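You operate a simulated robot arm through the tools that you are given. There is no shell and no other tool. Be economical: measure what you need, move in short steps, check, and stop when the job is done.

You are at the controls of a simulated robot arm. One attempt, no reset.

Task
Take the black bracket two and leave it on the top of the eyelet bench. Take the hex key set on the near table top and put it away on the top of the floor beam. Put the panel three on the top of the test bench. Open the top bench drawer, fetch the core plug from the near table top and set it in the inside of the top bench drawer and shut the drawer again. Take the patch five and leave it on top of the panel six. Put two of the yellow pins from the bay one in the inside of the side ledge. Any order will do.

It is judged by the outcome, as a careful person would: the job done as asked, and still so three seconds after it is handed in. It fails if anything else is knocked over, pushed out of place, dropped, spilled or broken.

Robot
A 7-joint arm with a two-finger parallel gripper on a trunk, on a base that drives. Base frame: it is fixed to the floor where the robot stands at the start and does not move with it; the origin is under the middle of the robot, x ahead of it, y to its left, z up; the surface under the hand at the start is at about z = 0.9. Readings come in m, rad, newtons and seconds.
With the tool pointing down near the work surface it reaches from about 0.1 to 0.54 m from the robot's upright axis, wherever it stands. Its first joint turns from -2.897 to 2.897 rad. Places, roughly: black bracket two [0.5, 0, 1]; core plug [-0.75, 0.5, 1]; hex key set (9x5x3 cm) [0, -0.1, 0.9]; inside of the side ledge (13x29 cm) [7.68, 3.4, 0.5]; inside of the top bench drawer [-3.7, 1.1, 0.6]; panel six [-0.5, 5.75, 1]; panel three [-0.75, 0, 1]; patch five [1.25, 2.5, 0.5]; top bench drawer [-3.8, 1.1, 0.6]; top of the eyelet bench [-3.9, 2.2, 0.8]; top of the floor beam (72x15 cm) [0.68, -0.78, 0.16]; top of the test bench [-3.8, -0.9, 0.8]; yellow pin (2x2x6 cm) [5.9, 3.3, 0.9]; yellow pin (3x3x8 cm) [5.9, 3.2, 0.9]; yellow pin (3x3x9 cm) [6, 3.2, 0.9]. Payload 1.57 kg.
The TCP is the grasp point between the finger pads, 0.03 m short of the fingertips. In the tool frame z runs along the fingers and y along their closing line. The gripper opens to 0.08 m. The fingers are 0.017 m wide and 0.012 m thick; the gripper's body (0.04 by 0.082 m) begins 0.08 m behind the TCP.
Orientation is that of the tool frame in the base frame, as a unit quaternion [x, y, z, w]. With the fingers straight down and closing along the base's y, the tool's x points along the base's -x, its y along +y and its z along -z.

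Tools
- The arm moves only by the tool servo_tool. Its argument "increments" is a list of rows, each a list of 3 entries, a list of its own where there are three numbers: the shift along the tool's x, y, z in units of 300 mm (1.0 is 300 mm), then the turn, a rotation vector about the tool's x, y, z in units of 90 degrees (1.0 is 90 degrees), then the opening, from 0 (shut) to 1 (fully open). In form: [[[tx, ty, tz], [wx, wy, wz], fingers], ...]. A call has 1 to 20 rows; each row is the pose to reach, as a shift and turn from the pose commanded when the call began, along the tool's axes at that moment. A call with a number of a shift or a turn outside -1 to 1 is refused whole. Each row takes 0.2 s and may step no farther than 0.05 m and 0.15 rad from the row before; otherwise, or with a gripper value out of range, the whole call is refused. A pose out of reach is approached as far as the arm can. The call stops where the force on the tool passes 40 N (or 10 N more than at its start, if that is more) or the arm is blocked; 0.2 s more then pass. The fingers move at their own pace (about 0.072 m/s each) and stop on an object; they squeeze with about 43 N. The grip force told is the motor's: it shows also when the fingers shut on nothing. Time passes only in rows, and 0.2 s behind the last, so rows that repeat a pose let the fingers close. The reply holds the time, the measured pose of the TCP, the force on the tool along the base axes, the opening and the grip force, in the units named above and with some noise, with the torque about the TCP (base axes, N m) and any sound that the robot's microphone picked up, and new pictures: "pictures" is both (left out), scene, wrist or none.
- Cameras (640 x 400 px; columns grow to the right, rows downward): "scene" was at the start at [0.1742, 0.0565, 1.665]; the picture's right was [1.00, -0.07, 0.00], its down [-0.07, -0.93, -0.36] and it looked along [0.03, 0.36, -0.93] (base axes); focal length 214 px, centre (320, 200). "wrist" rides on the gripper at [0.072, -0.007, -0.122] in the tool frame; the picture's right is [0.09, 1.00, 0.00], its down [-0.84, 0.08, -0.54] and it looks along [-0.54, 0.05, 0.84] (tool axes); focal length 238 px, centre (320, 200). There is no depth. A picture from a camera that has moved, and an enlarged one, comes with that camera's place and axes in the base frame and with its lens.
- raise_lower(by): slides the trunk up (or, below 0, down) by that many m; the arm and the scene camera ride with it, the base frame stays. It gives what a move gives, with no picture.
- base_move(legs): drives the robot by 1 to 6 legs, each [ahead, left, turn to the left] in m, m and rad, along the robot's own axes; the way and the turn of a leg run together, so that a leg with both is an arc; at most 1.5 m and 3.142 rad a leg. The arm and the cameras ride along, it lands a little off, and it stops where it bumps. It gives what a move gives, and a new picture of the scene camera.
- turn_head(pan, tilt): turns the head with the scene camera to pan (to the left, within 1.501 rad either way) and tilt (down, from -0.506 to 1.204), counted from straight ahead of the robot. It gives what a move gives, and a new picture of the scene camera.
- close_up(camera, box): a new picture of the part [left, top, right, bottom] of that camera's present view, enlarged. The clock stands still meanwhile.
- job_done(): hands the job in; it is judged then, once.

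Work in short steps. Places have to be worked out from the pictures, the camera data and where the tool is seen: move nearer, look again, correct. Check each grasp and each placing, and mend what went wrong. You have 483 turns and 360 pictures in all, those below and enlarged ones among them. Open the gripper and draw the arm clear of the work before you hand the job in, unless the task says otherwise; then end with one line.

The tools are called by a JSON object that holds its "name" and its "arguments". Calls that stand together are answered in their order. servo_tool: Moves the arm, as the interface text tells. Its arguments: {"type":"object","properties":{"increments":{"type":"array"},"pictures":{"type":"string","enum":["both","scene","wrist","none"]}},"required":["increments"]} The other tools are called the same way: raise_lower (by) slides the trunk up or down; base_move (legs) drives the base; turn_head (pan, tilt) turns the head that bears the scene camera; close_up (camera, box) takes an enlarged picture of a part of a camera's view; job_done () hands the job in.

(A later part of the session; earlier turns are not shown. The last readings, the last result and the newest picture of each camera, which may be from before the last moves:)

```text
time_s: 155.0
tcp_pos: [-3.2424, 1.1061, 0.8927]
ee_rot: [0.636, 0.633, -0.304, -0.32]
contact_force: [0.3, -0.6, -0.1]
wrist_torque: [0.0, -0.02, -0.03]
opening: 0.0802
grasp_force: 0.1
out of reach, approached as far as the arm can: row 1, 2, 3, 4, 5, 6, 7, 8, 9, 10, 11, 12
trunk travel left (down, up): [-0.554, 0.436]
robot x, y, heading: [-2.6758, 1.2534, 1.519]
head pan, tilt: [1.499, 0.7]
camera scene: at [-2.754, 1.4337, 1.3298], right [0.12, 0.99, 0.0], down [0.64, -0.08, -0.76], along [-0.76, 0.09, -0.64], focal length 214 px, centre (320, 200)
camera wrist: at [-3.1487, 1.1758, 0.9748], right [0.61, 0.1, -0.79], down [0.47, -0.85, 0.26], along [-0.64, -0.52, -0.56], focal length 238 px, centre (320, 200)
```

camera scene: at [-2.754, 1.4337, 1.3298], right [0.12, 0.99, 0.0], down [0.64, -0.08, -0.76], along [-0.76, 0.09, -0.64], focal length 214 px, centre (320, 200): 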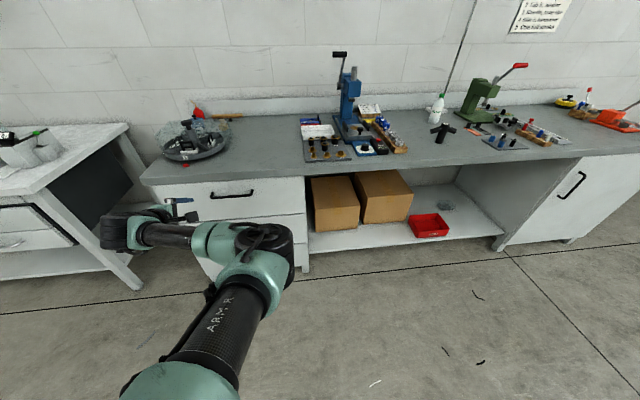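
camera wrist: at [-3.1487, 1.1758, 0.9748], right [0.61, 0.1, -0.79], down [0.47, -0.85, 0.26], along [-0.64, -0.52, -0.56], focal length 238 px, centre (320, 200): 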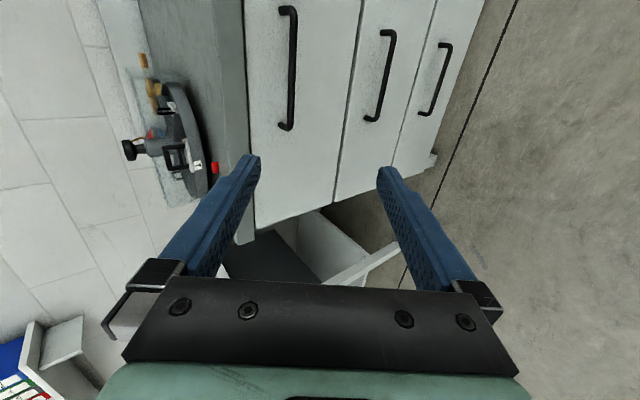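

The tool got halfway (52°) before running out of reach. Pull the TCP back toward the robot while finishing the pitch.

{"name": "servo_tool", "arguments": {"increments": [[[0, 0.1, -0.13], [0, 0, 0], 1], [[0, 0.2, -0.26], [0, 0, 0], 1], [[0, 0.3, -0.39], [0.085, 0, 0], 1], [[0, 0.3, -0.39], [0.17, 0, 0], 1], [[0, 0.3, -0.39], [0.255, 0, 0], 1], [[0, 0.3, -0.39], [0.34, 0, 0], 1], [[0, 0.3, -0.39], [0.42, 0, 0], 1]], "pictures": "both"}}

```text
time_s: 156.6
tcp_pos: [-3.1725, 1.1282, 1.146]
ee_rot: [0.535, 0.58, -0.42, -0.448]
contact_force: [0.8, -0.9, -0.1]
wrist_torque: [0.0, -0.01, -0.01]
opening: 0.0801
grasp_force: 0.0
out of reach, approached as far as the arm can: row 1, 2, 3, 4, 5, 6, 7
trunk travel left (down, up): [-0.554, 0.436]
robot x, y, heading: [-2.6759, 1.2524, 1.522]
head pan, tilt: [1.499, 0.7]
camera scene: at [-2.754, 1.4337, 1.3298], right [0.12, 0.99, 0.0], down [0.64, -0.08, -0.76], along [-0.76, 0.09, -0.64], focal length 214 px, centre (320, 200)
camera wrist: at [-3.0584, 1.2005, 1.1894], right [0.24, 0.17, -0.96], down [0.57, -0.82, 0.0], along [-0.79, -0.54, -0.29], focal length 238 px, centre (320, 200)
```

scene: 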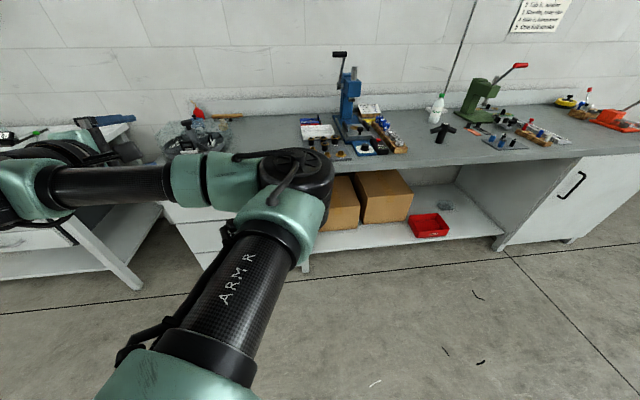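
wrist: 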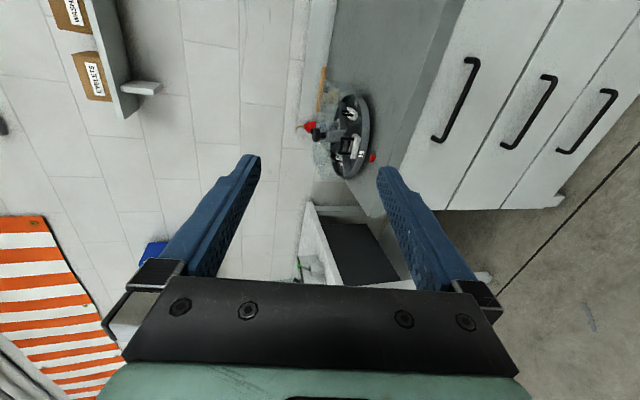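

Now 76° pitch at higher arm pose; lowering the trunk by 0.4 brings the TCP to handle height.

{"name": "raise_lower", "arguments": {"by": -0.4}}

{"name": "servo_tool", "arguments": {"increments": [[[0, 0, 0], [0.05, 0, 0], 1], [[0, 0, 0], [0.1, 0, 0], 1]], "pictures": "both"}}

```text
time_s: 160.4
tcp_pos: [-3.1737, 1.1281, 0.7477]
ee_rot: [0.536, 0.581, -0.419, -0.447]
contact_force: [-0.4, 1.1, 0.7]
wrist_torque: [0.0, -0.01, 0.01]
opening: 0.0798
grasp_force: 0.1
trunk travel left (down, up): [-0.154, 0.836]
robot x, y, heading: [-2.6784, 1.2505, 1.523]
head pan, tilt: [1.499, 0.7]
```

```text
time_s: 161.1
tcp_pos: [-3.1744, 1.1357, 0.8055]
ee_rot: [0.502, 0.558, -0.453, -0.481]
contact_force: [-0.2, -0.2, -0.3]
wrist_torque: [-0.02, 0.0, -0.01]
opening: 0.08
grasp_force: 0.0
out of reach, approached as far as the arm can: row 1, 2
trunk travel left (down, up): [-0.154, 0.836]
robot x, y, heading: [-2.6764, 1.2538, 1.517]
head pan, tilt: [1.499, 0.7]
camera scene: at [-2.7538, 1.4337, 0.9298], right [0.12, 0.99, 0.0], down [0.64, -0.08, -0.77], along [-0.76, 0.09, -0.64], focal length 214 px, centre (320, 200)
camera wrist: at [-3.0567, 1.2097, 0.8329], right [0.12, 0.18, -0.98], down [0.58, -0.81, -0.08], along [-0.81, -0.55, -0.2], focal length 238 px, centre (320, 200)
```

scene: 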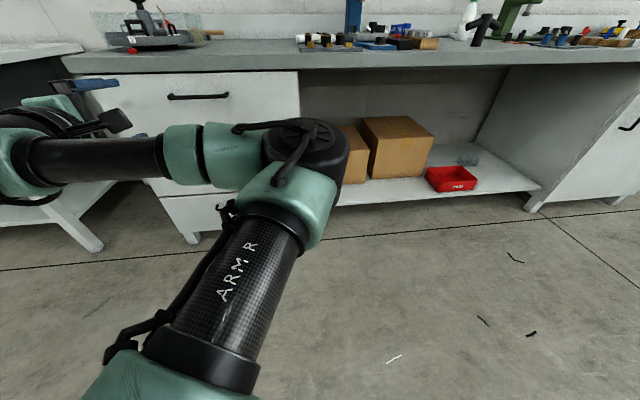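
wrist: 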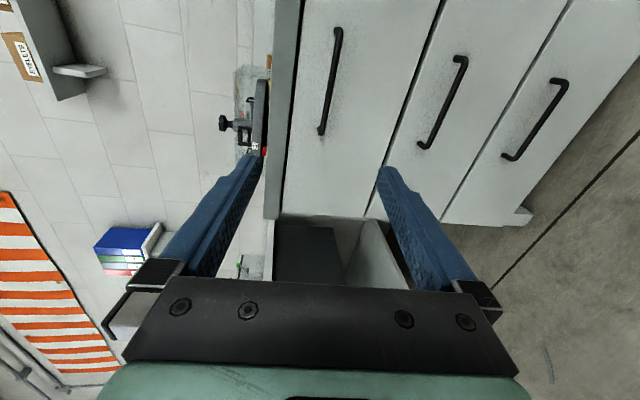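

Handle bar at z≈0.747, y 1.06–1.22. Drop the trunk 5 cm and extend the arm forward so the elbow stays clear.

{"name": "raise_lower", "arguments": {"by": -0.05}}

{"name": "servo_tool", "arguments": {"increments": [[[0, 0, 0.13], [0, 0, 0], 1], [[0, 0, 0.26], [0, 0, 0], 1], [[0, 0, 0.39], [0, 0, 0], 1], [[0, 0, 0.52], [0, 0, 0], 1]], "pictures": "both"}}

```text
time_s: 162.0
tcp_pos: [-3.1751, 1.1346, 0.7539]
ee_rot: [0.502, 0.558, -0.453, -0.481]
contact_force: [0.5, 0.4, 0.5]
wrist_torque: [0.04, -0.02, 0.0]
opening: 0.0799
grasp_force: 0.0
trunk travel left (down, up): [-0.104, 0.886]
robot x, y, heading: [-2.6777, 1.2524, 1.527]
head pan, tilt: [1.499, 0.7]
```

```text
time_s: 163.0
tcp_pos: [-3.3299, 1.1329, 0.7381]
ee_rot: [0.504, 0.561, -0.45, -0.478]
contact_force: [0.4, 0.2, -0.1]
wrist_torque: [0.05, 0.01, 0.0]
opening: 0.0798
grasp_force: 0.1
out of reach, approached as far as the arm can: row 2, 3
trunk travel left (down, up): [-0.104, 0.886]
robot x, y, heading: [-2.6776, 1.2512, 1.526]
head pan, tilt: [1.499, 0.7]
camera scene: at [-2.7539, 1.4337, 0.8798], right [0.12, 0.99, 0.0], down [0.64, -0.08, -0.77], along [-0.76, 0.09, -0.64], focal length 214 px, centre (320, 200)
camera wrist: at [-3.214, 1.207, 0.7679], right [0.13, 0.18, -0.98], down [0.58, -0.81, -0.07], along [-0.81, -0.55, -0.21], focal length 238 px, centre (320, 200)
```

scene: 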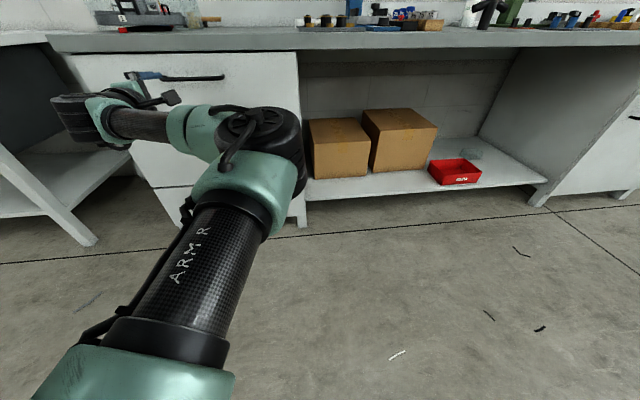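
wrist: 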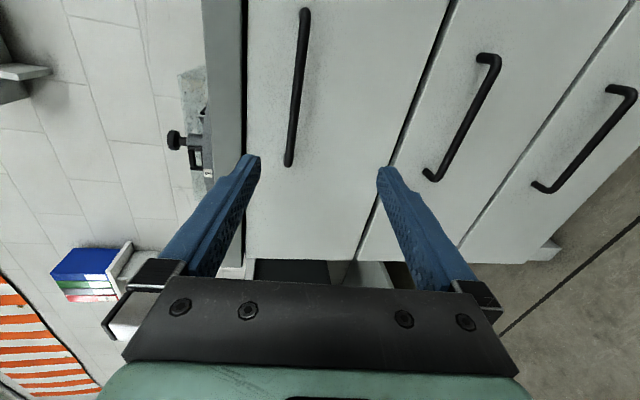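

Aligned; raise 8 mm and drive 0.165 m toward the drawer.

{"name": "raise_lower", "arguments": {"by": 0.008}}

{"name": "base_move", "arguments": {"legs": [[0, 0.165, 0]]}}

{"name": "servo_tool", "arguments": {"increments": [[[0, 0, 0], [0, 0, 0], 1]], "pictures": "wrist"}}

```text
time_s: 163.5
tcp_pos: [-3.3302, 1.1322, 0.7472]
ee_rot: [0.504, 0.561, -0.45, -0.478]
contact_force: [-0.7, 0.3, 0.3]
wrist_torque: [0.02, -0.01, 0.01]
opening: 0.0802
grasp_force: 0.1
trunk travel left (down, up): [-0.112, 0.878]
robot x, y, heading: [-2.6792, 1.2518, 1.521]
head pan, tilt: [1.499, 0.7]
```

```text
time_s: 165.0
tcp_pos: [-3.4897, 1.1446, 0.7472]
ee_rot: [0.505, 0.56, -0.449, -0.48]
contact_force: [0.1, 0.1, 0.4]
wrist_torque: [0.02, 0.03, 0.03]
opening: 0.08
grasp_force: 0.1
trunk travel left (down, up): [-0.112, 0.878]
robot x, y, heading: [-2.8366, 1.262, 1.518]
head pan, tilt: [1.499, 0.7]
camera scene: at [-2.9125, 1.4422, 0.8878], right [0.12, 0.99, 0.0], down [0.64, -0.08, -0.77], along [-0.76, 0.1, -0.64], focal length 214 px, centre (320, 200)
```

scene: 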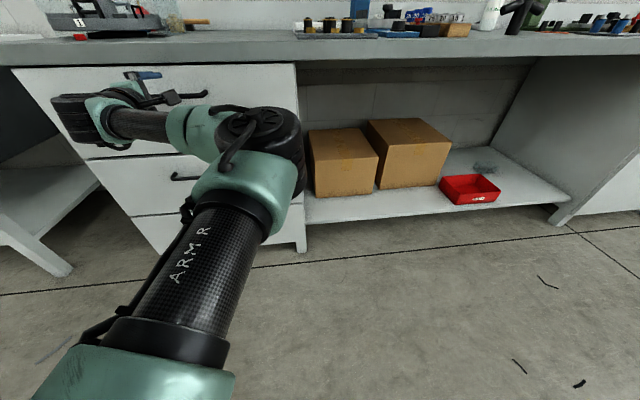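

```text
time_s: 165.4
tcp_pos: [-3.492, 1.145, 0.7465]
ee_rot: [0.505, 0.56, -0.449, -0.48]
contact_force: [0.3, 0.3, -0.2]
wrist_torque: [0.01, 0.0, 0.0]
opening: 0.0799
grasp_force: 0.2
trunk travel left (down, up): [-0.112, 0.878]
robot x, y, heading: [-2.8365, 1.2594, 1.516]
head pan, tilt: [1.499, 0.7]
camera wrist: at [-3.3732, 1.2174, 0.776], right [0.13, 0.18, -0.98], down [0.57, -0.82, -0.07], along [-0.81, -0.55, -0.21], focal length 238 px, centre (320, 200)
```

wrist: 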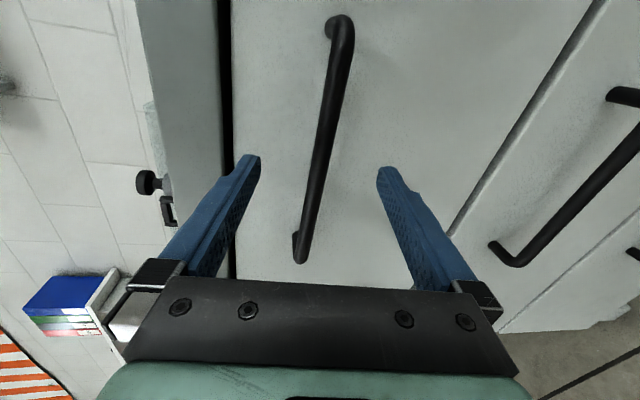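

Bar is between the fingers at tip depth; advance 15 mm more and close.

{"name": "servo_tool", "arguments": {"increments": [[[0, 0, 0.03], [0, 0, 0], 1], [[0, 0, 0.055], [0, 0, 0], 1], [[0, 0, 0.055], [0, 0, 0], 0.5], [[0, 0, 0.055], [0, 0, 0], 0], [[0, 0, 0.055], [0, 0, 0], 0], [[0, 0, 0.055], [0, 0, 0], 0], [[0, 0, 0.055], [0, 0, 0], 0]], "pictures": "wrist"}}

```text
time_s: 167.0
tcp_pos: [-3.5063, 1.1443, 0.7455]
ee_rot: [0.505, 0.56, -0.449, -0.48]
contact_force: [-1.2, -0.9, 5.2]
wrist_torque: [-0.53, 0.02, -0.19]
opening: 0.0131
grasp_force: 30.1
trunk travel left (down, up): [-0.112, 0.878]
robot x, y, heading: [-2.8378, 1.2589, 1.516]
head pan, tilt: [1.499, 0.7]
camera wrist: at [-3.3891, 1.2176, 0.7749], right [0.13, 0.18, -0.98], down [0.57, -0.82, -0.07], along [-0.81, -0.55, -0.21], focal length 238 px, centre (320, 200)
```

wrist: 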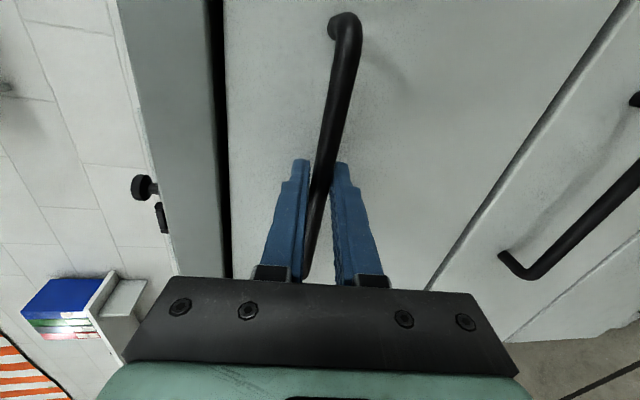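

Handle gripped. Pull the drawer by driving straight back +x 0.28 m.

{"name": "base_move", "arguments": {"legs": [[0.0154, -0.28, 0]]}}

{"name": "servo_tool", "arguments": {"increments": [[[0, 0, 0], [0, 0, 0], 0]], "pictures": "wrist"}}

```text
time_s: 168.9
tcp_pos: [-3.227, 1.144, 0.7453]
ee_rot: [0.504, 0.56, -0.451, -0.479]
contact_force: [1.0, 1.9, 8.9]
wrist_torque: [-0.5, 0.04, -0.51]
opening: 0.0133
grasp_force: 29.9
trunk travel left (down, up): [-0.112, 0.878]
robot x, y, heading: [-2.56, 1.2639, 1.52]
head pan, tilt: [1.499, 0.7]
camera scene: at [-2.6338, 1.4435, 0.8879], right [0.12, 0.99, 0.0], down [0.64, -0.08, -0.77], along [-0.76, 0.09, -0.64], focal length 214 px, centre (320, 200)
```

scene: 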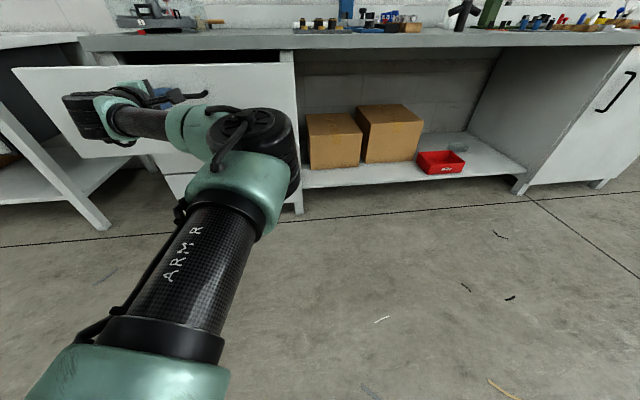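

```text
time_s: 169.3
tcp_pos: [-3.2289, 1.1449, 0.7453]
ee_rot: [0.505, 0.559, -0.451, -0.479]
contact_force: [-0.3, -0.4, 3.0]
wrist_torque: [-0.59, 0.01, 0.02]
opening: 0.013
grasp_force: 29.8
trunk travel left (down, up): [-0.112, 0.878]
robot x, y, heading: [-2.5557, 1.2644, 1.517]
head pan, tilt: [1.499, 0.7]
camera wrist: at [-3.1105, 1.2177, 0.7749], right [0.13, 0.18, -0.98], down [0.57, -0.82, -0.07], along [-0.81, -0.55, -0.21], focal length 238 px, centre (320, 200)
```

wrist: 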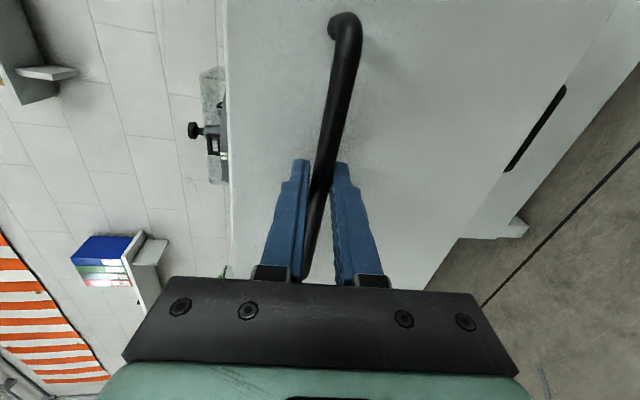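

Drawer open by 0.28 m. Release, back off, and raise the trunk.

{"name": "servo_tool", "arguments": {"increments": [[[0, 0, 0], [0, 0, 0], 0.5], [[0, 0, 0], [0, 0, 0], 1], [[0, 0, 0], [0, 0, 0], 1], [[0, 0, 0], [0, 0, 0], 1]], "pictures": "none"}}

{"name": "base_move", "arguments": {"legs": [[0.015, -0.3, 0]]}}

{"name": "raise_lower", "arguments": {"by": 0.4}}

{"name": "raise_lower", "arguments": {"by": 0.4}}

{"name": "turn_head", "arguments": {"pan": 1.5, "tilt": 0.8}}

```text
time_s: 170.3
tcp_pos: [-3.2279, 1.1442, 0.7446]
ee_rot: [0.504, 0.56, -0.45, -0.48]
contact_force: [0.1, -0.6, 0.3]
wrist_torque: [0.0, -0.02, 0.02]
opening: 0.0801
grasp_force: 0.0
trunk travel left (down, up): [-0.112, 0.878]
robot x, y, heading: [-2.5574, 1.264, 1.515]
head pan, tilt: [1.499, 0.7]
```

```text
time_s: 172.4
tcp_pos: [-2.9269, 1.1411, 0.7439]
ee_rot: [0.503, 0.561, -0.451, -0.478]
contact_force: [0.9, 0.5, 0.8]
wrist_torque: [0.03, 0.0, -0.01]
opening: 0.0801
grasp_force: 0.1
trunk travel left (down, up): [-0.112, 0.878]
robot x, y, heading: [-2.2554, 1.2628, 1.521]
head pan, tilt: [1.499, 0.7]
camera scene: at [-2.3341, 1.4434, 0.8878], right [0.12, 0.99, 0.0], down [0.64, -0.08, -0.76], along [-0.76, 0.09, -0.64], focal length 214 px, centre (320, 200)
```

scene: 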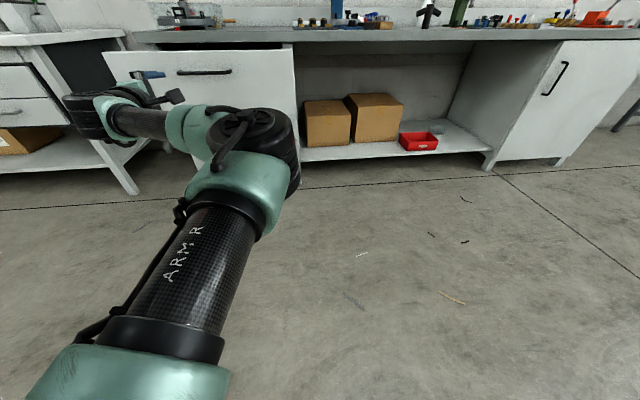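

```text
time_s: 176.2
tcp_pos: [-2.9258, 1.1406, 1.1447]
ee_rot: [0.503, 0.561, -0.451, -0.479]
contact_force: [-0.5, 0.0, -0.5]
wrist_torque: [-0.01, 0.01, 0.02]
opening: 0.0801
grasp_force: 0.0
trunk travel left (down, up): [-0.512, 0.478]
robot x, y, heading: [-2.2591, 1.2615, 1.518]
head pan, tilt: [1.499, 0.7]
```

```text
time_s: 180.0
tcp_pos: [-2.9253, 1.1409, 1.5443]
ee_rot: [0.502, 0.562, -0.451, -0.479]
contact_force: [1.1, -0.5, -0.8]
wrist_torque: [0.0, 0.0, -0.01]
opening: 0.0801
grasp_force: 0.1
trunk travel left (down, up): [-0.912, 0.078]
robot x, y, heading: [-2.2575, 1.264, 1.524]
head pan, tilt: [1.499, 0.7]
```

```text
time_s: 180.7
tcp_pos: [-2.927, 1.1419, 1.5447]
ee_rot: [0.502, 0.562, -0.451, -0.478]
contact_force: [0.0, 0.9, -0.1]
wrist_torque: [0.0, 0.0, -0.02]
opening: 0.0801
grasp_force: 0.1
trunk travel left (down, up): [-0.912, 0.078]
robot x, y, heading: [-2.2576, 1.2627, 1.524]
head pan, tilt: [1.499, 0.799]
camera scene: at [-2.3298, 1.4429, 1.6796], right [0.12, 0.99, 0.0], down [0.71, -0.08, -0.7], along [-0.69, 0.08, -0.72], focal length 214 px, centre (320, 200)
```

scene: 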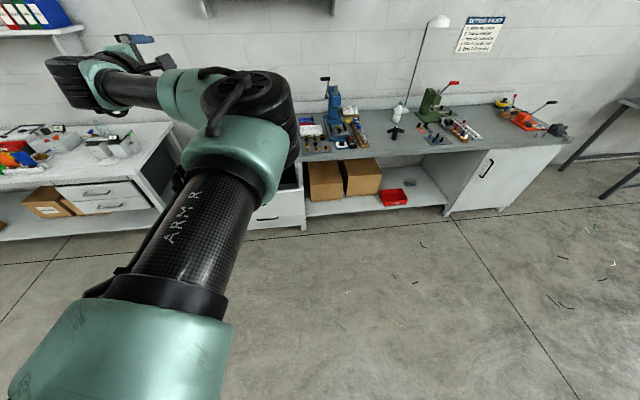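

Now pitch the tool back to pointing down and retract to a travel pose.

{"name": "servo_tool", "arguments": {"increments": [[[0, 0.09, -0.072], [-0.085, 0, 0], 1], [[0, 0.18, -0.145], [-0.17, 0, 0], 1], [[0, 0.27, -0.218], [-0.255, 0, 0], 1], [[0, 0.36, -0.29], [-0.34, 0, 0], 1], [[0, 0.45, -0.363], [-0.425, 0, 0], 1], [[0, 0.54, -0.436], [-0.51, 0, 0], 1], [[0, 0.63, -0.51], [-0.595, 0, 0], 1], [[0, 0.72, -0.58], [-0.68, 0, 0], 1], [[0, 0.81, -0.65], [-0.765, 0, 0], 1], [[0, 0.9, -0.727], [-0.85, 0, 0], 1], [[0, 0.98, -0.8], [-0.93, 0, 0], 1]], "pictures": "scene"}}

```text
time_s: 183.1
tcp_pos: [-2.6488, 1.1738, 1.2854]
ee_rot: [0.694, 0.719, 0.04, -0.02]
contact_force: [0.3, 0.4, -0.3]
wrist_torque: [-0.02, 0.0, 0.01]
opening: 0.0802
grasp_force: 0.0
trunk travel left (down, up): [-0.912, 0.078]
robot x, y, heading: [-2.2577, 1.264, 1.524]
head pan, tilt: [1.499, 0.799]
camera scene: at [-2.3298, 1.4429, 1.6796], right [0.12, 0.99, 0.0], down [0.71, -0.08, -0.7], along [-0.69, 0.08, -0.72], focal length 214 px, centre (320, 200)
```

scene: 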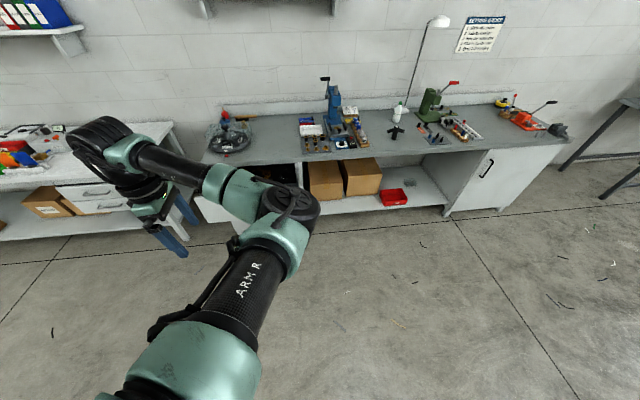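

Level the tool, turn half around so the arm side faces the table, and drive to the core plug.

{"name": "servo_tool", "arguments": {"increments": [[[0, 0, 0], [0.019, -0.054, 0], 1]], "pictures": "none"}}

{"name": "base_move", "arguments": {"legs": [[0, 0, -3.1], [0.75, 1.1, 0]]}}

{"name": "turn_head", "arguments": {"pan": 1.5, "tilt": 0.95}}

```text
time_s: 183.5
tcp_pos: [-2.6495, 1.1737, 1.2859]
ee_rot: [0.695, 0.719, -0.003, 0.0]
contact_force: [-0.5, 0.0, -1.0]
wrist_torque: [0.01, 0.03, -0.01]
opening: 0.0801
grasp_force: 0.0
trunk travel left (down, up): [-0.912, 0.078]
robot x, y, heading: [-2.262, 1.2621, 1.522]
head pan, tilt: [1.499, 0.799]
```

```text
time_s: 197.3
tcp_pos: [-0.7802, 0.6406, 1.2854]
ee_rot: [0.742, -0.671, 0.001, -0.001]
contact_force: [0.9, 0.7, -0.3]
wrist_torque: [-0.04, 0.01, -0.02]
opening: 0.08
grasp_force: 0.0
trunk travel left (down, up): [-0.912, 0.078]
robot x, y, heading: [-1.1636, 0.5266, -1.554]
head pan, tilt: [1.499, 0.799]
camera scene: at [-1.0813, 0.3518, 1.6796], right [-0.05, -1.0, 0.0], down [-0.72, 0.04, -0.7], along [0.7, -0.04, -0.72], focal length 214 px, centre (320, 200)
```

scene: 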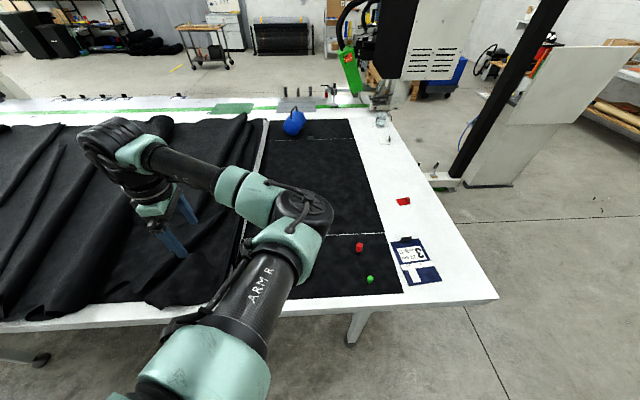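

```text
time_s: 198.0
tcp_pos: [-0.7807, 0.639, 1.2848]
ee_rot: [0.741, -0.671, 0.001, -0.001]
contact_force: [-0.1, -0.1, -0.6]
wrist_torque: [0.01, 0.02, 0.01]
opening: 0.0801
grasp_force: 0.0
trunk travel left (down, up): [-0.912, 0.078]
robot x, y, heading: [-1.1656, 0.5255, -1.551]
head pan, tilt: [1.499, 0.949]
camera scene: at [-1.0889, 0.352, 1.6681], right [-0.05, -1.0, 0.0], down [-0.81, 0.04, -0.58], along [0.58, -0.03, -0.81], focal length 214 px, centre (320, 200)
```

scene: 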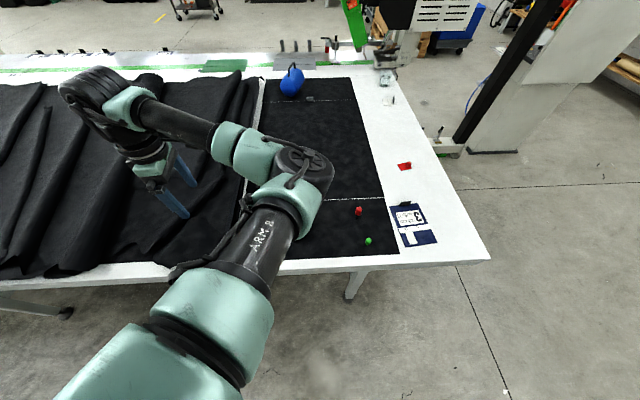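

{"name": "servo_tool", "arguments": {"increments": [[[0.15, -0.05, 0], [0, 0, 0], 1], [[0.3, -0.1, 0], [0, 0, 0], 1], [[0.45, -0.15, 0], [0, 0, 0], 1], [[0.6, -0.2, 0], [0, 0, 0], 1], [[0.73, -0.23, 0], [0, 0, 0], 1]], "pictures": "both"}}

```text
time_s: 199.2
tcp_pos: [-0.6915, 0.4281, 1.2858]
ee_rot: [0.742, -0.67, 0.0, -0.002]
contact_force: [-0.6, 0.6, -0.1]
wrist_torque: [-0.04, 0.0, -0.02]
opening: 0.08
grasp_force: 0.0
trunk travel left (down, up): [-0.912, 0.078]
robot x, y, heading: [-1.1649, 0.528, -1.55]
head pan, tilt: [1.499, 0.949]
camera scene: at [-1.0892, 0.3515, 1.668], right [-0.05, -1.0, 0.0], down [-0.81, 0.04, -0.58], along [0.58, -0.03, -0.81], focal length 214 px, centre (320, 200)
camera wrist: at [-0.6784, 0.3574, 1.4073], right [-0.98, -0.19, 0.0], down [-0.16, 0.82, 0.54], along [-0.1, 0.53, -0.84], focal length 238 px, centre (320, 200)
```

scene: 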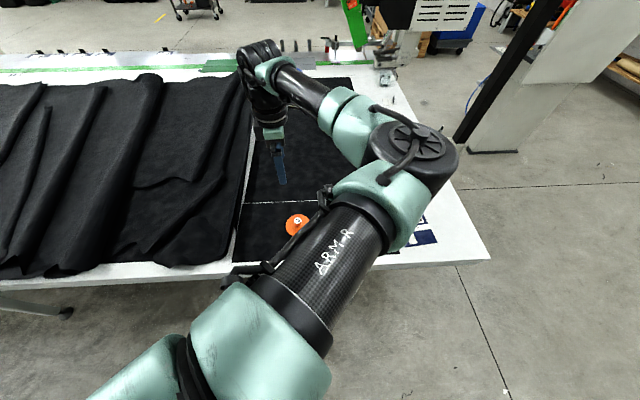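
wrist: 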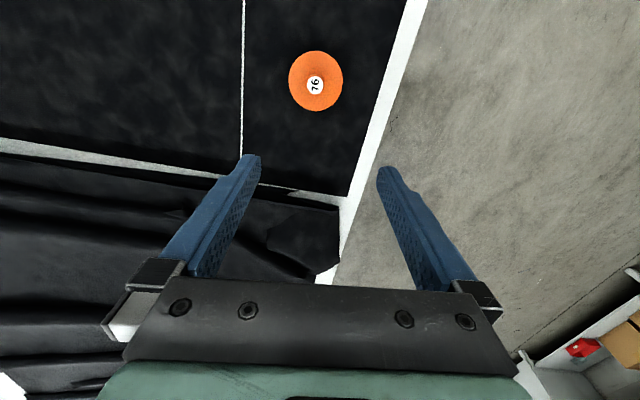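

{"name": "close_up", "arguments": {"camera": "wrist", "box": [270, 35, 360, 125]}}

{"name": "servo_tool", "arguments": {"increments": [[[0.02, -0.04, 0.13], [0, 0, 0], 1], [[0.053, -0.033, 0.26], [0, 0, 0], 1], [[0.053, -0.033, 0.4], [0, 0, 0], 1], [[0.053, -0.033, 0.54], [0, 0, 0], 1], [[0.053, -0.033, 0.68], [0, 0, 0], 1]], "pictures": "wrist"}}

```text
4.44 times, centred on (315, 80) of wrist
camera zoom: at [-0.6784, 0.3574, 1.4073], right [-0.98, -0.19, 0.0], down [-0.16, 0.82, 0.54], along [-0.1, 0.53, -0.84], focal length 1059 px, centre (342, 733)
```

zoom: 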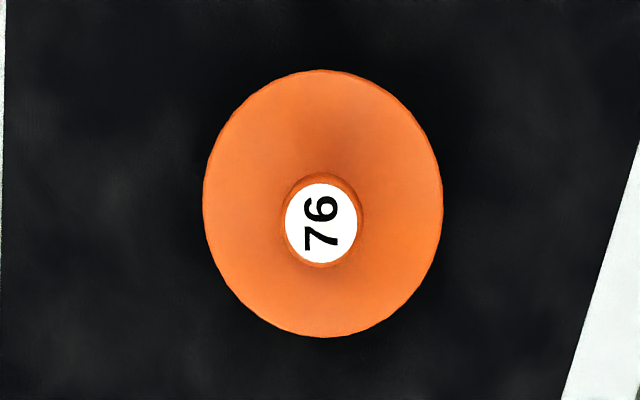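

```text
time_s: 200.4
tcp_pos: [-0.6785, 0.4149, 1.0808]
ee_rot: [0.742, -0.67, 0.001, -0.001]
contact_force: [-0.1, 0.5, 0.3]
wrist_torque: [-0.01, -0.05, 0.02]
opening: 0.08
grasp_force: 0.0
trunk travel left (down, up): [-0.912, 0.078]
robot x, y, heading: [-1.1668, 0.5247, -1.548]
head pan, tilt: [1.499, 0.949]
camera wrist: at [-0.6642, 0.3437, 1.2046], right [-0.98, -0.19, 0.0], down [-0.16, 0.82, 0.54], along [-0.1, 0.53, -0.84], focal length 238 px, centre (320, 200)
```

wrist: 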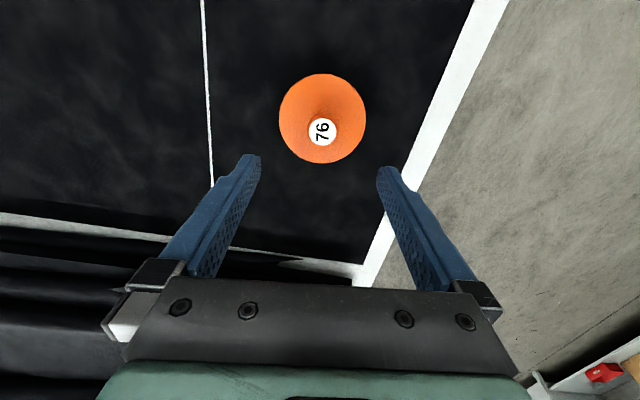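

Knob top at (-0.679,0.412,0.969). Descend so fingers straddle the knob.

{"name": "servo_tool", "arguments": {"increments": [[[0.01, 0, 0.12], [0, 0, 0], 1], [[0.01, 0, 0.24], [0, 0, 0], 1], [[0.01, 0, 0.36], [0, 0, 0], 1], [[0.01, 0, 0.38], [0, 0, 0], 1]], "pictures": "wrist"}}

```text
time_s: 201.4
tcp_pos: [-0.6756, 0.4133, 0.9684]
ee_rot: [0.741, -0.671, 0.001, -0.001]
contact_force: [0.3, 0.3, -0.4]
wrist_torque: [-0.01, -0.02, -0.01]
opening: 0.0798
grasp_force: 0.1
trunk travel left (down, up): [-0.912, 0.078]
robot x, y, heading: [-1.1639, 0.5289, -1.551]
head pan, tilt: [1.499, 0.949]
camera wrist: at [-0.6633, 0.3418, 1.0912], right [-0.98, -0.19, 0.0], down [-0.16, 0.82, 0.54], along [-0.1, 0.53, -0.84], focal length 238 px, centre (320, 200)
```

wrist: 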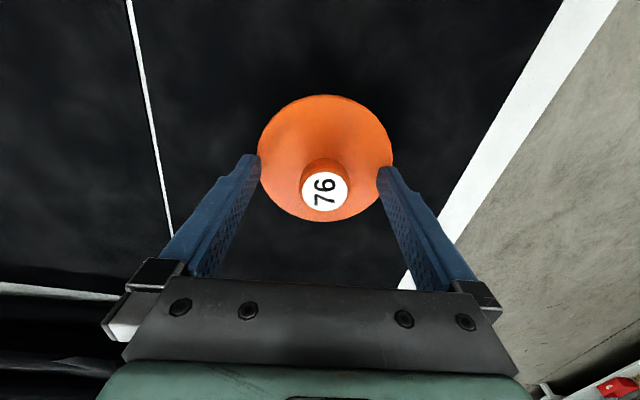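

{"name": "servo_tool", "arguments": {"increments": [[[0.007, 0.01, 0], [0, 0, 0], 0.6], [[0.007, 0.01, 0], [0, 0, 0], 0.3], [[0.007, 0.01, 0], [0, 0, 0], 0], [[0.007, 0.01, 0], [0, 0, 0], 0], [[0.007, 0.01, 0], [0, 0, 0], 0]], "pictures": "wrist"}}

```text
time_s: 202.6
tcp_pos: [-0.6781, 0.4098, 0.9684]
ee_rot: [0.741, -0.671, 0.001, -0.001]
contact_force: [0.2, 0.4, 0.1]
wrist_torque: [0.02, 0.06, 0.0]
opening: 0.0305
grasp_force: 39.6
trunk travel left (down, up): [-0.912, 0.078]
robot x, y, heading: [-1.1656, 0.5261, -1.552]
head pan, tilt: [1.499, 0.949]
camera wrist: at [-0.6657, 0.3392, 1.0902], right [-0.98, -0.19, 0.0], down [-0.16, 0.82, 0.54], along [-0.1, 0.53, -0.84], focal length 238 px, centre (320, 200)
```

wrist: 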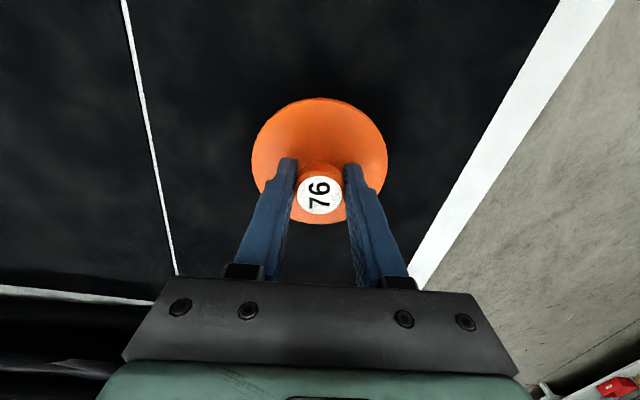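

Knob gripped. Lift.

{"name": "servo_tool", "arguments": {"increments": [[[0, 0, -0.1], [0, 0, 0], 0], [[0, 0, -0.25], [0, 0, 0], 0], [[0, 0, -0.4], [0, 0, 0], 0], [[0, 0, -0.55], [0, 0, 0], 0], [[0, 0, -0.7], [0, 0, 0], 0], [[0, 0, -0.85], [0, 0, 0], 0], [[0, 0, -1.0], [0, 0, 0], 0]], "pictures": "wrist"}}

{"name": "close_up", "arguments": {"camera": "scene", "box": [380, 190, 450, 260]}}

```text
time_s: 204.2
tcp_pos: [-0.68, 0.4117, 1.2656]
ee_rot: [0.742, -0.671, 0.002, -0.002]
contact_force: [-0.6, -0.2, -0.7]
wrist_torque: [-0.01, -0.02, 0.01]
opening: 0.0306
grasp_force: 39.8
trunk travel left (down, up): [-0.912, 0.078]
robot x, y, heading: [-1.1632, 0.5258, -1.559]
head pan, tilt: [1.499, 0.949]
camera wrist: at [-0.6663, 0.3397, 1.3877], right [-0.98, -0.19, 0.0], down [-0.16, 0.82, 0.54], along [-0.1, 0.53, -0.84], focal length 238 px, centre (320, 200)
```

wrist: 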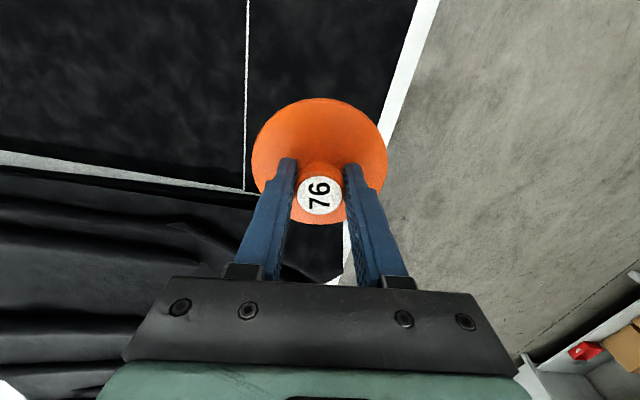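

```text
5.71 times, centred on (415, 225) of scene
camera zoom: at [-1.0896, 0.3521, 1.668], right [-0.05, -1.0, 0.0], down [-0.81, 0.04, -0.58], along [0.58, -0.03, -0.81], focal length 1226 px, centre (-223, 57)
```

zoom: 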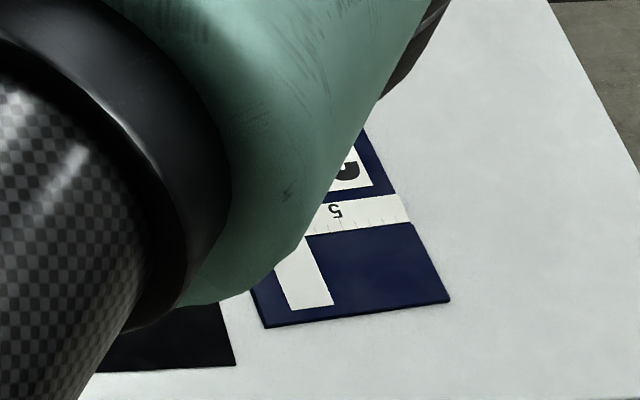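

Plug held. Drive back toward the drawer bench, turn half around, and approach.

{"name": "base_move", "arguments": {"legs": [[0, -1.1, 0], [0, 0, 3.1], [0.52, 0.4, 0]]}}

{"name": "turn_head", "arguments": {"pan": 1.5, "tilt": 0.9}}

```text
time_s: 220.5
tcp_pos: [-3.1822, 1.1263, 1.2649]
ee_rot: [0.662, 0.75, -0.001, -0.001]
contact_force: [-0.2, -0.3, -1.0]
wrist_torque: [0.01, 0.01, 0.0]
opening: 0.0303
grasp_force: 40.0
trunk travel left (down, up): [-0.912, 0.078]
robot x, y, heading: [-2.6955, 1.0256, 1.617]
head pan, tilt: [1.499, 0.949]
camera scene: at [-2.7729, 1.1973, 1.6681], right [0.03, 1.0, 0.0], down [0.81, -0.02, -0.58], along [-0.58, 0.02, -0.81], focal length 214 px, centre (320, 200)
```

scene: 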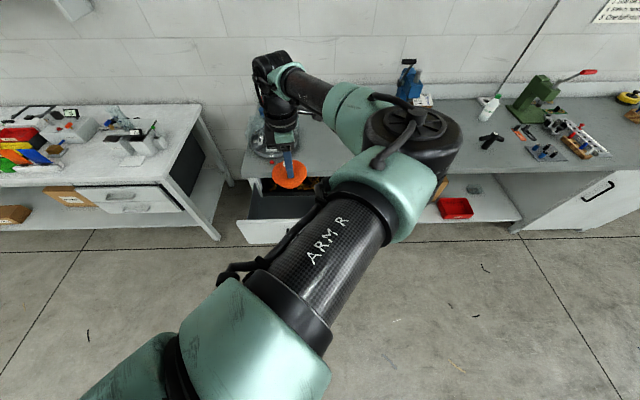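

```text
time_s: 221.2
tcp_pos: [-3.1818, 1.1262, 1.2639]
ee_rot: [0.661, 0.75, -0.002, 0.0]
contact_force: [-0.5, -0.4, -0.7]
wrist_torque: [0.01, 0.0, -0.01]
opening: 0.0305
grasp_force: 40.3
trunk travel left (down, up): [-0.912, 0.078]
robot x, y, heading: [-2.6924, 1.0268, 1.609]
head pan, tilt: [1.499, 0.901]
camera scene: at [-2.7761, 1.1979, 1.6716], right [0.03, 1.0, 0.0], down [0.78, -0.02, -0.62], along [-0.62, 0.02, -0.78], focal length 214 px, centre (320, 200)
```

scene: 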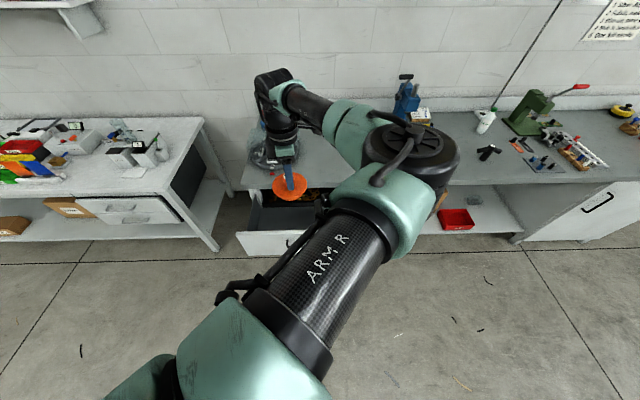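

Drawer is open below. Move base 0.22 m closer so the TCP is over the drawer interior, then view with the wrist camera.

{"name": "base_move", "arguments": {"legs": [[0.015, 0.215, 0]]}}

{"name": "servo_tool", "arguments": {"increments": [[[0, 0, 0], [0, 0, 0], 0]], "pictures": "wrist"}}

```text
time_s: 222.8
tcp_pos: [-3.3975, 1.1314, 1.2654]
ee_rot: [0.66, 0.751, -0.001, -0.001]
contact_force: [0.3, 0.4, -0.4]
wrist_torque: [0.0, 0.03, 0.04]
opening: 0.0305
grasp_force: 39.8
trunk travel left (down, up): [-0.912, 0.078]
robot x, y, heading: [-2.9133, 1.03, 1.614]
head pan, tilt: [1.499, 0.901]
camera scene: at [-2.992, 1.2027, 1.6717], right [0.03, 1.0, 0.0], down [0.78, -0.02, -0.62], along [-0.62, 0.02, -0.78], focal length 214 px, centre (320, 200)
```

scene: 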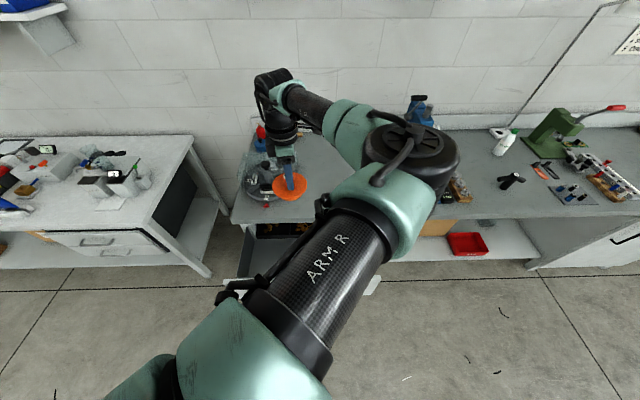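

```text
time_s: 223.2
tcp_pos: [-3.3992, 1.132, 1.2643]
ee_rot: [0.661, 0.75, -0.001, -0.001]
contact_force: [0.1, -1.1, -1.1]
wrist_torque: [0.0, -0.01, 0.03]
opening: 0.0304
grasp_force: 40.1
trunk travel left (down, up): [-0.912, 0.078]
robot x, y, heading: [-2.907, 1.0297, 1.616]
head pan, tilt: [1.499, 0.901]
camera wrist: at [-3.4136, 1.2019, 1.3876], right [0.98, 0.22, 0.0], down [0.19, -0.82, 0.54], along [0.11, -0.53, -0.84], focal length 238 px, centre (320, 200)
```

wrist: 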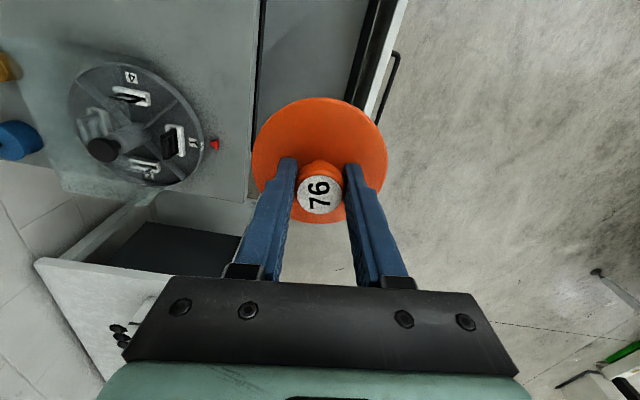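

Interior spans x≈-3.52..-3.33. Shift to (-3.425,1.14) and lower the trunk.

{"name": "servo_tool", "arguments": {"increments": [[[0.037, -0.083, 0], [0, 0, 0], 0]], "pictures": "none"}}

{"name": "raise_lower", "arguments": {"by": -0.35}}

{"name": "servo_tool", "arguments": {"increments": [[[0, 0, 0], [0, 0, 0], 0]], "pictures": "both"}}

```text
time_s: 223.6
tcp_pos: [-3.4272, 1.1371, 1.2639]
ee_rot: [0.66, 0.751, -0.001, 0.0]
contact_force: [0.2, -0.3, -0.8]
wrist_torque: [0.03, 0.02, 0.0]
opening: 0.0303
grasp_force: 39.5
trunk travel left (down, up): [-0.912, 0.078]
robot x, y, heading: [-2.9075, 1.0281, 1.619]
head pan, tilt: [1.499, 0.901]
```

```text
time_s: 227.1
tcp_pos: [-3.4261, 1.138, 0.9154]
ee_rot: [0.661, 0.751, -0.001, -0.001]
contact_force: [-0.6, -0.6, -0.3]
wrist_torque: [-0.01, 0.02, -0.01]
opening: 0.0305
grasp_force: 39.6
trunk travel left (down, up): [-0.562, 0.428]
robot x, y, heading: [-2.9103, 1.0322, 1.616]
head pan, tilt: [1.499, 0.901]
```

```text
time_s: 227.4
tcp_pos: [-3.4264, 1.1378, 0.9145]
ee_rot: [0.661, 0.751, -0.001, -0.001]
contact_force: [-0.7, 0.7, -1.1]
wrist_torque: [0.0, -0.01, 0.01]
opening: 0.0304
grasp_force: 39.1
trunk travel left (down, up): [-0.562, 0.428]
robot x, y, heading: [-2.9092, 1.0328, 1.616]
head pan, tilt: [1.499, 0.901]
camera scene: at [-2.9927, 1.2027, 1.3217], right [0.03, 1.0, 0.0], down [0.78, -0.02, -0.62], along [-0.62, 0.02, -0.78], focal length 214 px, centre (320, 200)
camera wrist: at [-3.4415, 1.2087, 1.0373], right [0.98, 0.22, 0.0], down [0.19, -0.82, 0.54], along [0.12, -0.53, -0.84], focal length 238 px, centre (320, 200)
```

scene: 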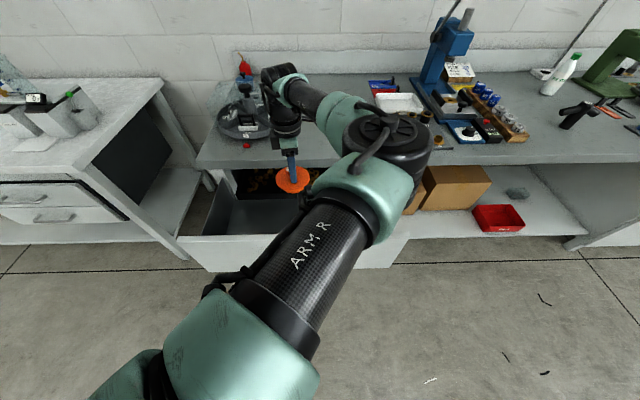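
wrist: 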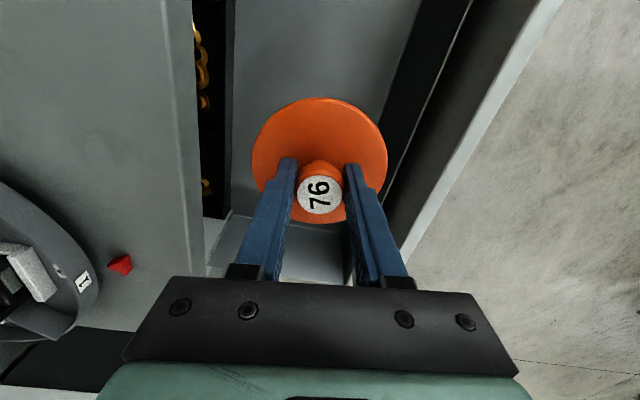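

Plug is centred over the free part of the drawer. Lower with the arm, watching force.

{"name": "servo_tool", "arguments": {"increments": [[[0, 0, 0.1], [0, 0, 0], 0], [[0, 0, 0.2], [0, 0, 0], 0], [[0, 0, 0.3], [0, 0, 0], 0], [[0, 0, 0.36], [0, 0, 0], 0], [[0, 0, 0.42], [0, 0, 0], 0], [[0, 0, 0.48], [0, 0, 0], 0], [[0, 0, 0.54], [0, 0, 0], 0]], "pictures": "both"}}

```text
time_s: 229.1
tcp_pos: [-3.4257, 1.1413, 0.7502]
ee_rot: [0.661, 0.751, -0.002, -0.001]
contact_force: [0.1, 0.6, -1.0]
wrist_torque: [0.01, -0.01, 0.0]
opening: 0.0301
grasp_force: 40.4
trunk travel left (down, up): [-0.562, 0.428]
robot x, y, heading: [-2.9087, 1.0327, 1.62]
head pan, tilt: [1.499, 0.901]
camera scene: at [-2.9928, 1.2027, 1.3217], right [0.03, 1.0, 0.0], down [0.78, -0.02, -0.62], along [-0.62, 0.02, -0.78], focal length 214 px, centre (320, 200)
camera wrist: at [-3.4411, 1.2112, 0.8728], right [0.98, 0.22, 0.0], down [0.19, -0.82, 0.54], along [0.12, -0.53, -0.84], focal length 238 px, centre (320, 200)
```

scene: 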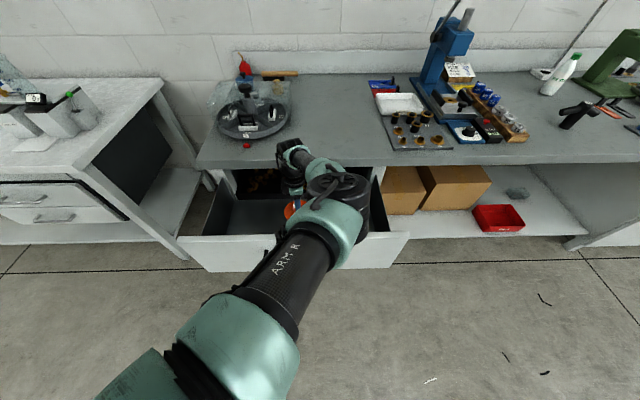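
wrist: 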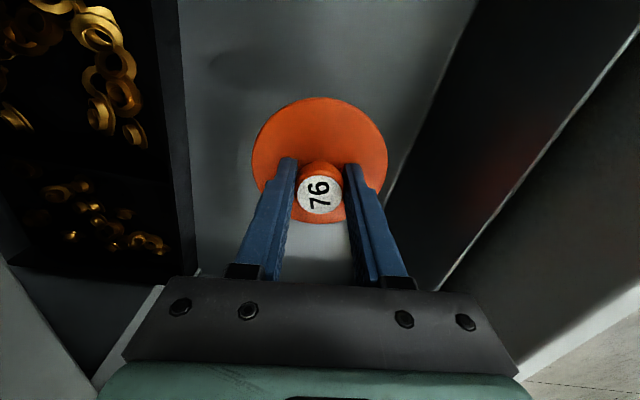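

{"name": "servo_tool", "arguments": {"increments": [[[0, 0, 0.04], [0, 0, 0], 0], [[0, 0, 0.08], [0, 0, 0], 0], [[0, 0, 0.12], [0, 0, 0], 0], [[0, 0, 0.16], [0, 0, 0], 0], [[0, 0, 0.2], [0, 0, 0], 0], [[0, 0, 0.24], [0, 0, 0], 0]], "pictures": "wrist"}}

```text
time_s: 230.4
tcp_pos: [-3.4272, 1.1364, 0.681]
ee_rot: [0.66, 0.751, -0.001, -0.001]
contact_force: [-0.6, 0.4, -1.1]
wrist_torque: [-0.01, 0.0, 0.01]
opening: 0.0303
grasp_force: 38.9
trunk travel left (down, up): [-0.562, 0.428]
robot x, y, heading: [-2.91, 1.031, 1.617]
head pan, tilt: [1.499, 0.901]
camera wrist: at [-3.4422, 1.2075, 0.8029], right [0.98, 0.22, 0.0], down [0.18, -0.82, 0.54], along [0.11, -0.53, -0.84], focal length 238 px, centre (320, 200)
```

wrist: 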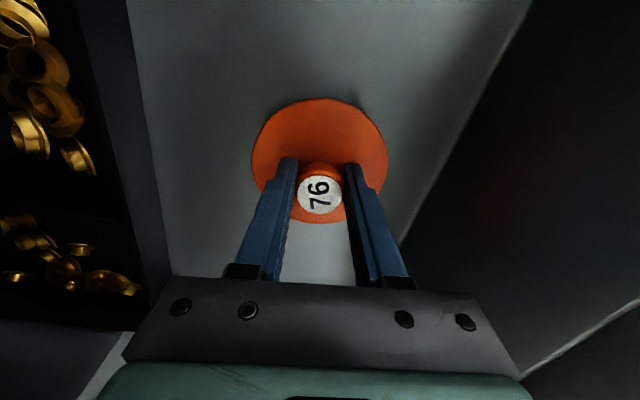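

{"name": "servo_tool", "arguments": {"increments": [[[0, 0, 0.02], [0, 0, 0], 0], [[0, 0, 0.04], [0, 0, 0], 0], [[0, 0, 0.06], [0, 0, 0], 0], [[0, 0, 0.08], [0, 0, 0], 0], [[0, 0, 0.1], [0, 0, 0], 0]], "pictures": "none"}}

```text
time_s: 231.3
tcp_pos: [-3.4364, 1.1386, 0.6719]
ee_rot: [0.661, 0.75, -0.009, -0.006]
contact_force: [-1.4, -2.2, 19.7]
wrist_torque: [-0.08, -0.5, -0.12]
opening: 0.0304
grasp_force: 39.4
trunk travel left (down, up): [-0.562, 0.428]
robot x, y, heading: [-2.9098, 1.0256, 1.617]
head pan, tilt: [1.499, 0.901]
stopped in row 4: the force on the tool passed its limit at 40 N (the readings are from after the stop); the commanded pose is now the measured one
```

Floor contact (≈0.604). Release and lift.

{"name": "servo_tool", "arguments": {"increments": [[[0, 0, -0.005], [0, 0, 0], 0], [[0, 0, -0.005], [0, 0, 0], 0.5], [[0, 0, -0.005], [0, 0, 0], 0.8], [[0, 0, -0.005], [0, 0, 0], 0.8], [[0, 0, -0.1], [0, 0, 0], 0.8], [[0, 0, -0.25], [0, 0, 0], 0.8], [[0, 0, -0.4], [0, 0, 0], 0.8], [[0, 0, -0.55], [0, 0, 0], 0.8], [[0, 0, -0.7], [0, 0, 0], 0.8], [[0, 0, -0.8], [0, 0, 0], 0.8]], "pictures": "wrist"}}

```text
time_s: 233.5
tcp_pos: [-3.4311, 1.1384, 0.9066]
ee_rot: [0.662, 0.749, -0.006, -0.004]
contact_force: [-0.7, -0.9, -0.1]
wrist_torque: [-0.02, 0.01, -0.01]
opening: 0.0639
grasp_force: 0.0
trunk travel left (down, up): [-0.562, 0.428]
robot x, y, heading: [-2.9077, 1.0316, 1.614]
head pan, tilt: [1.499, 0.901]
camera wrist: at [-3.4451, 1.2097, 1.0289], right [0.98, 0.22, -0.01], down [0.19, -0.82, 0.54], along [0.11, -0.53, -0.84], focal length 238 px, centre (320, 200)
```

wrist: 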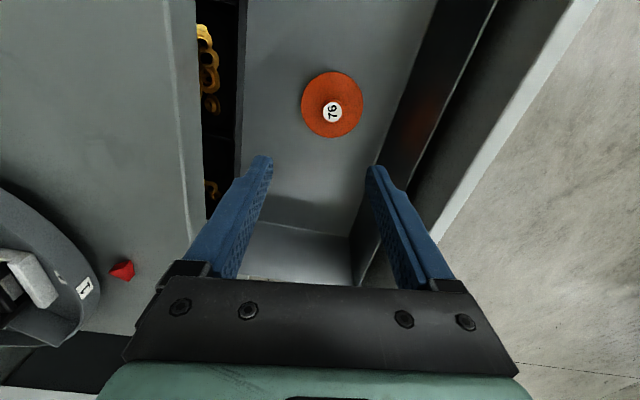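

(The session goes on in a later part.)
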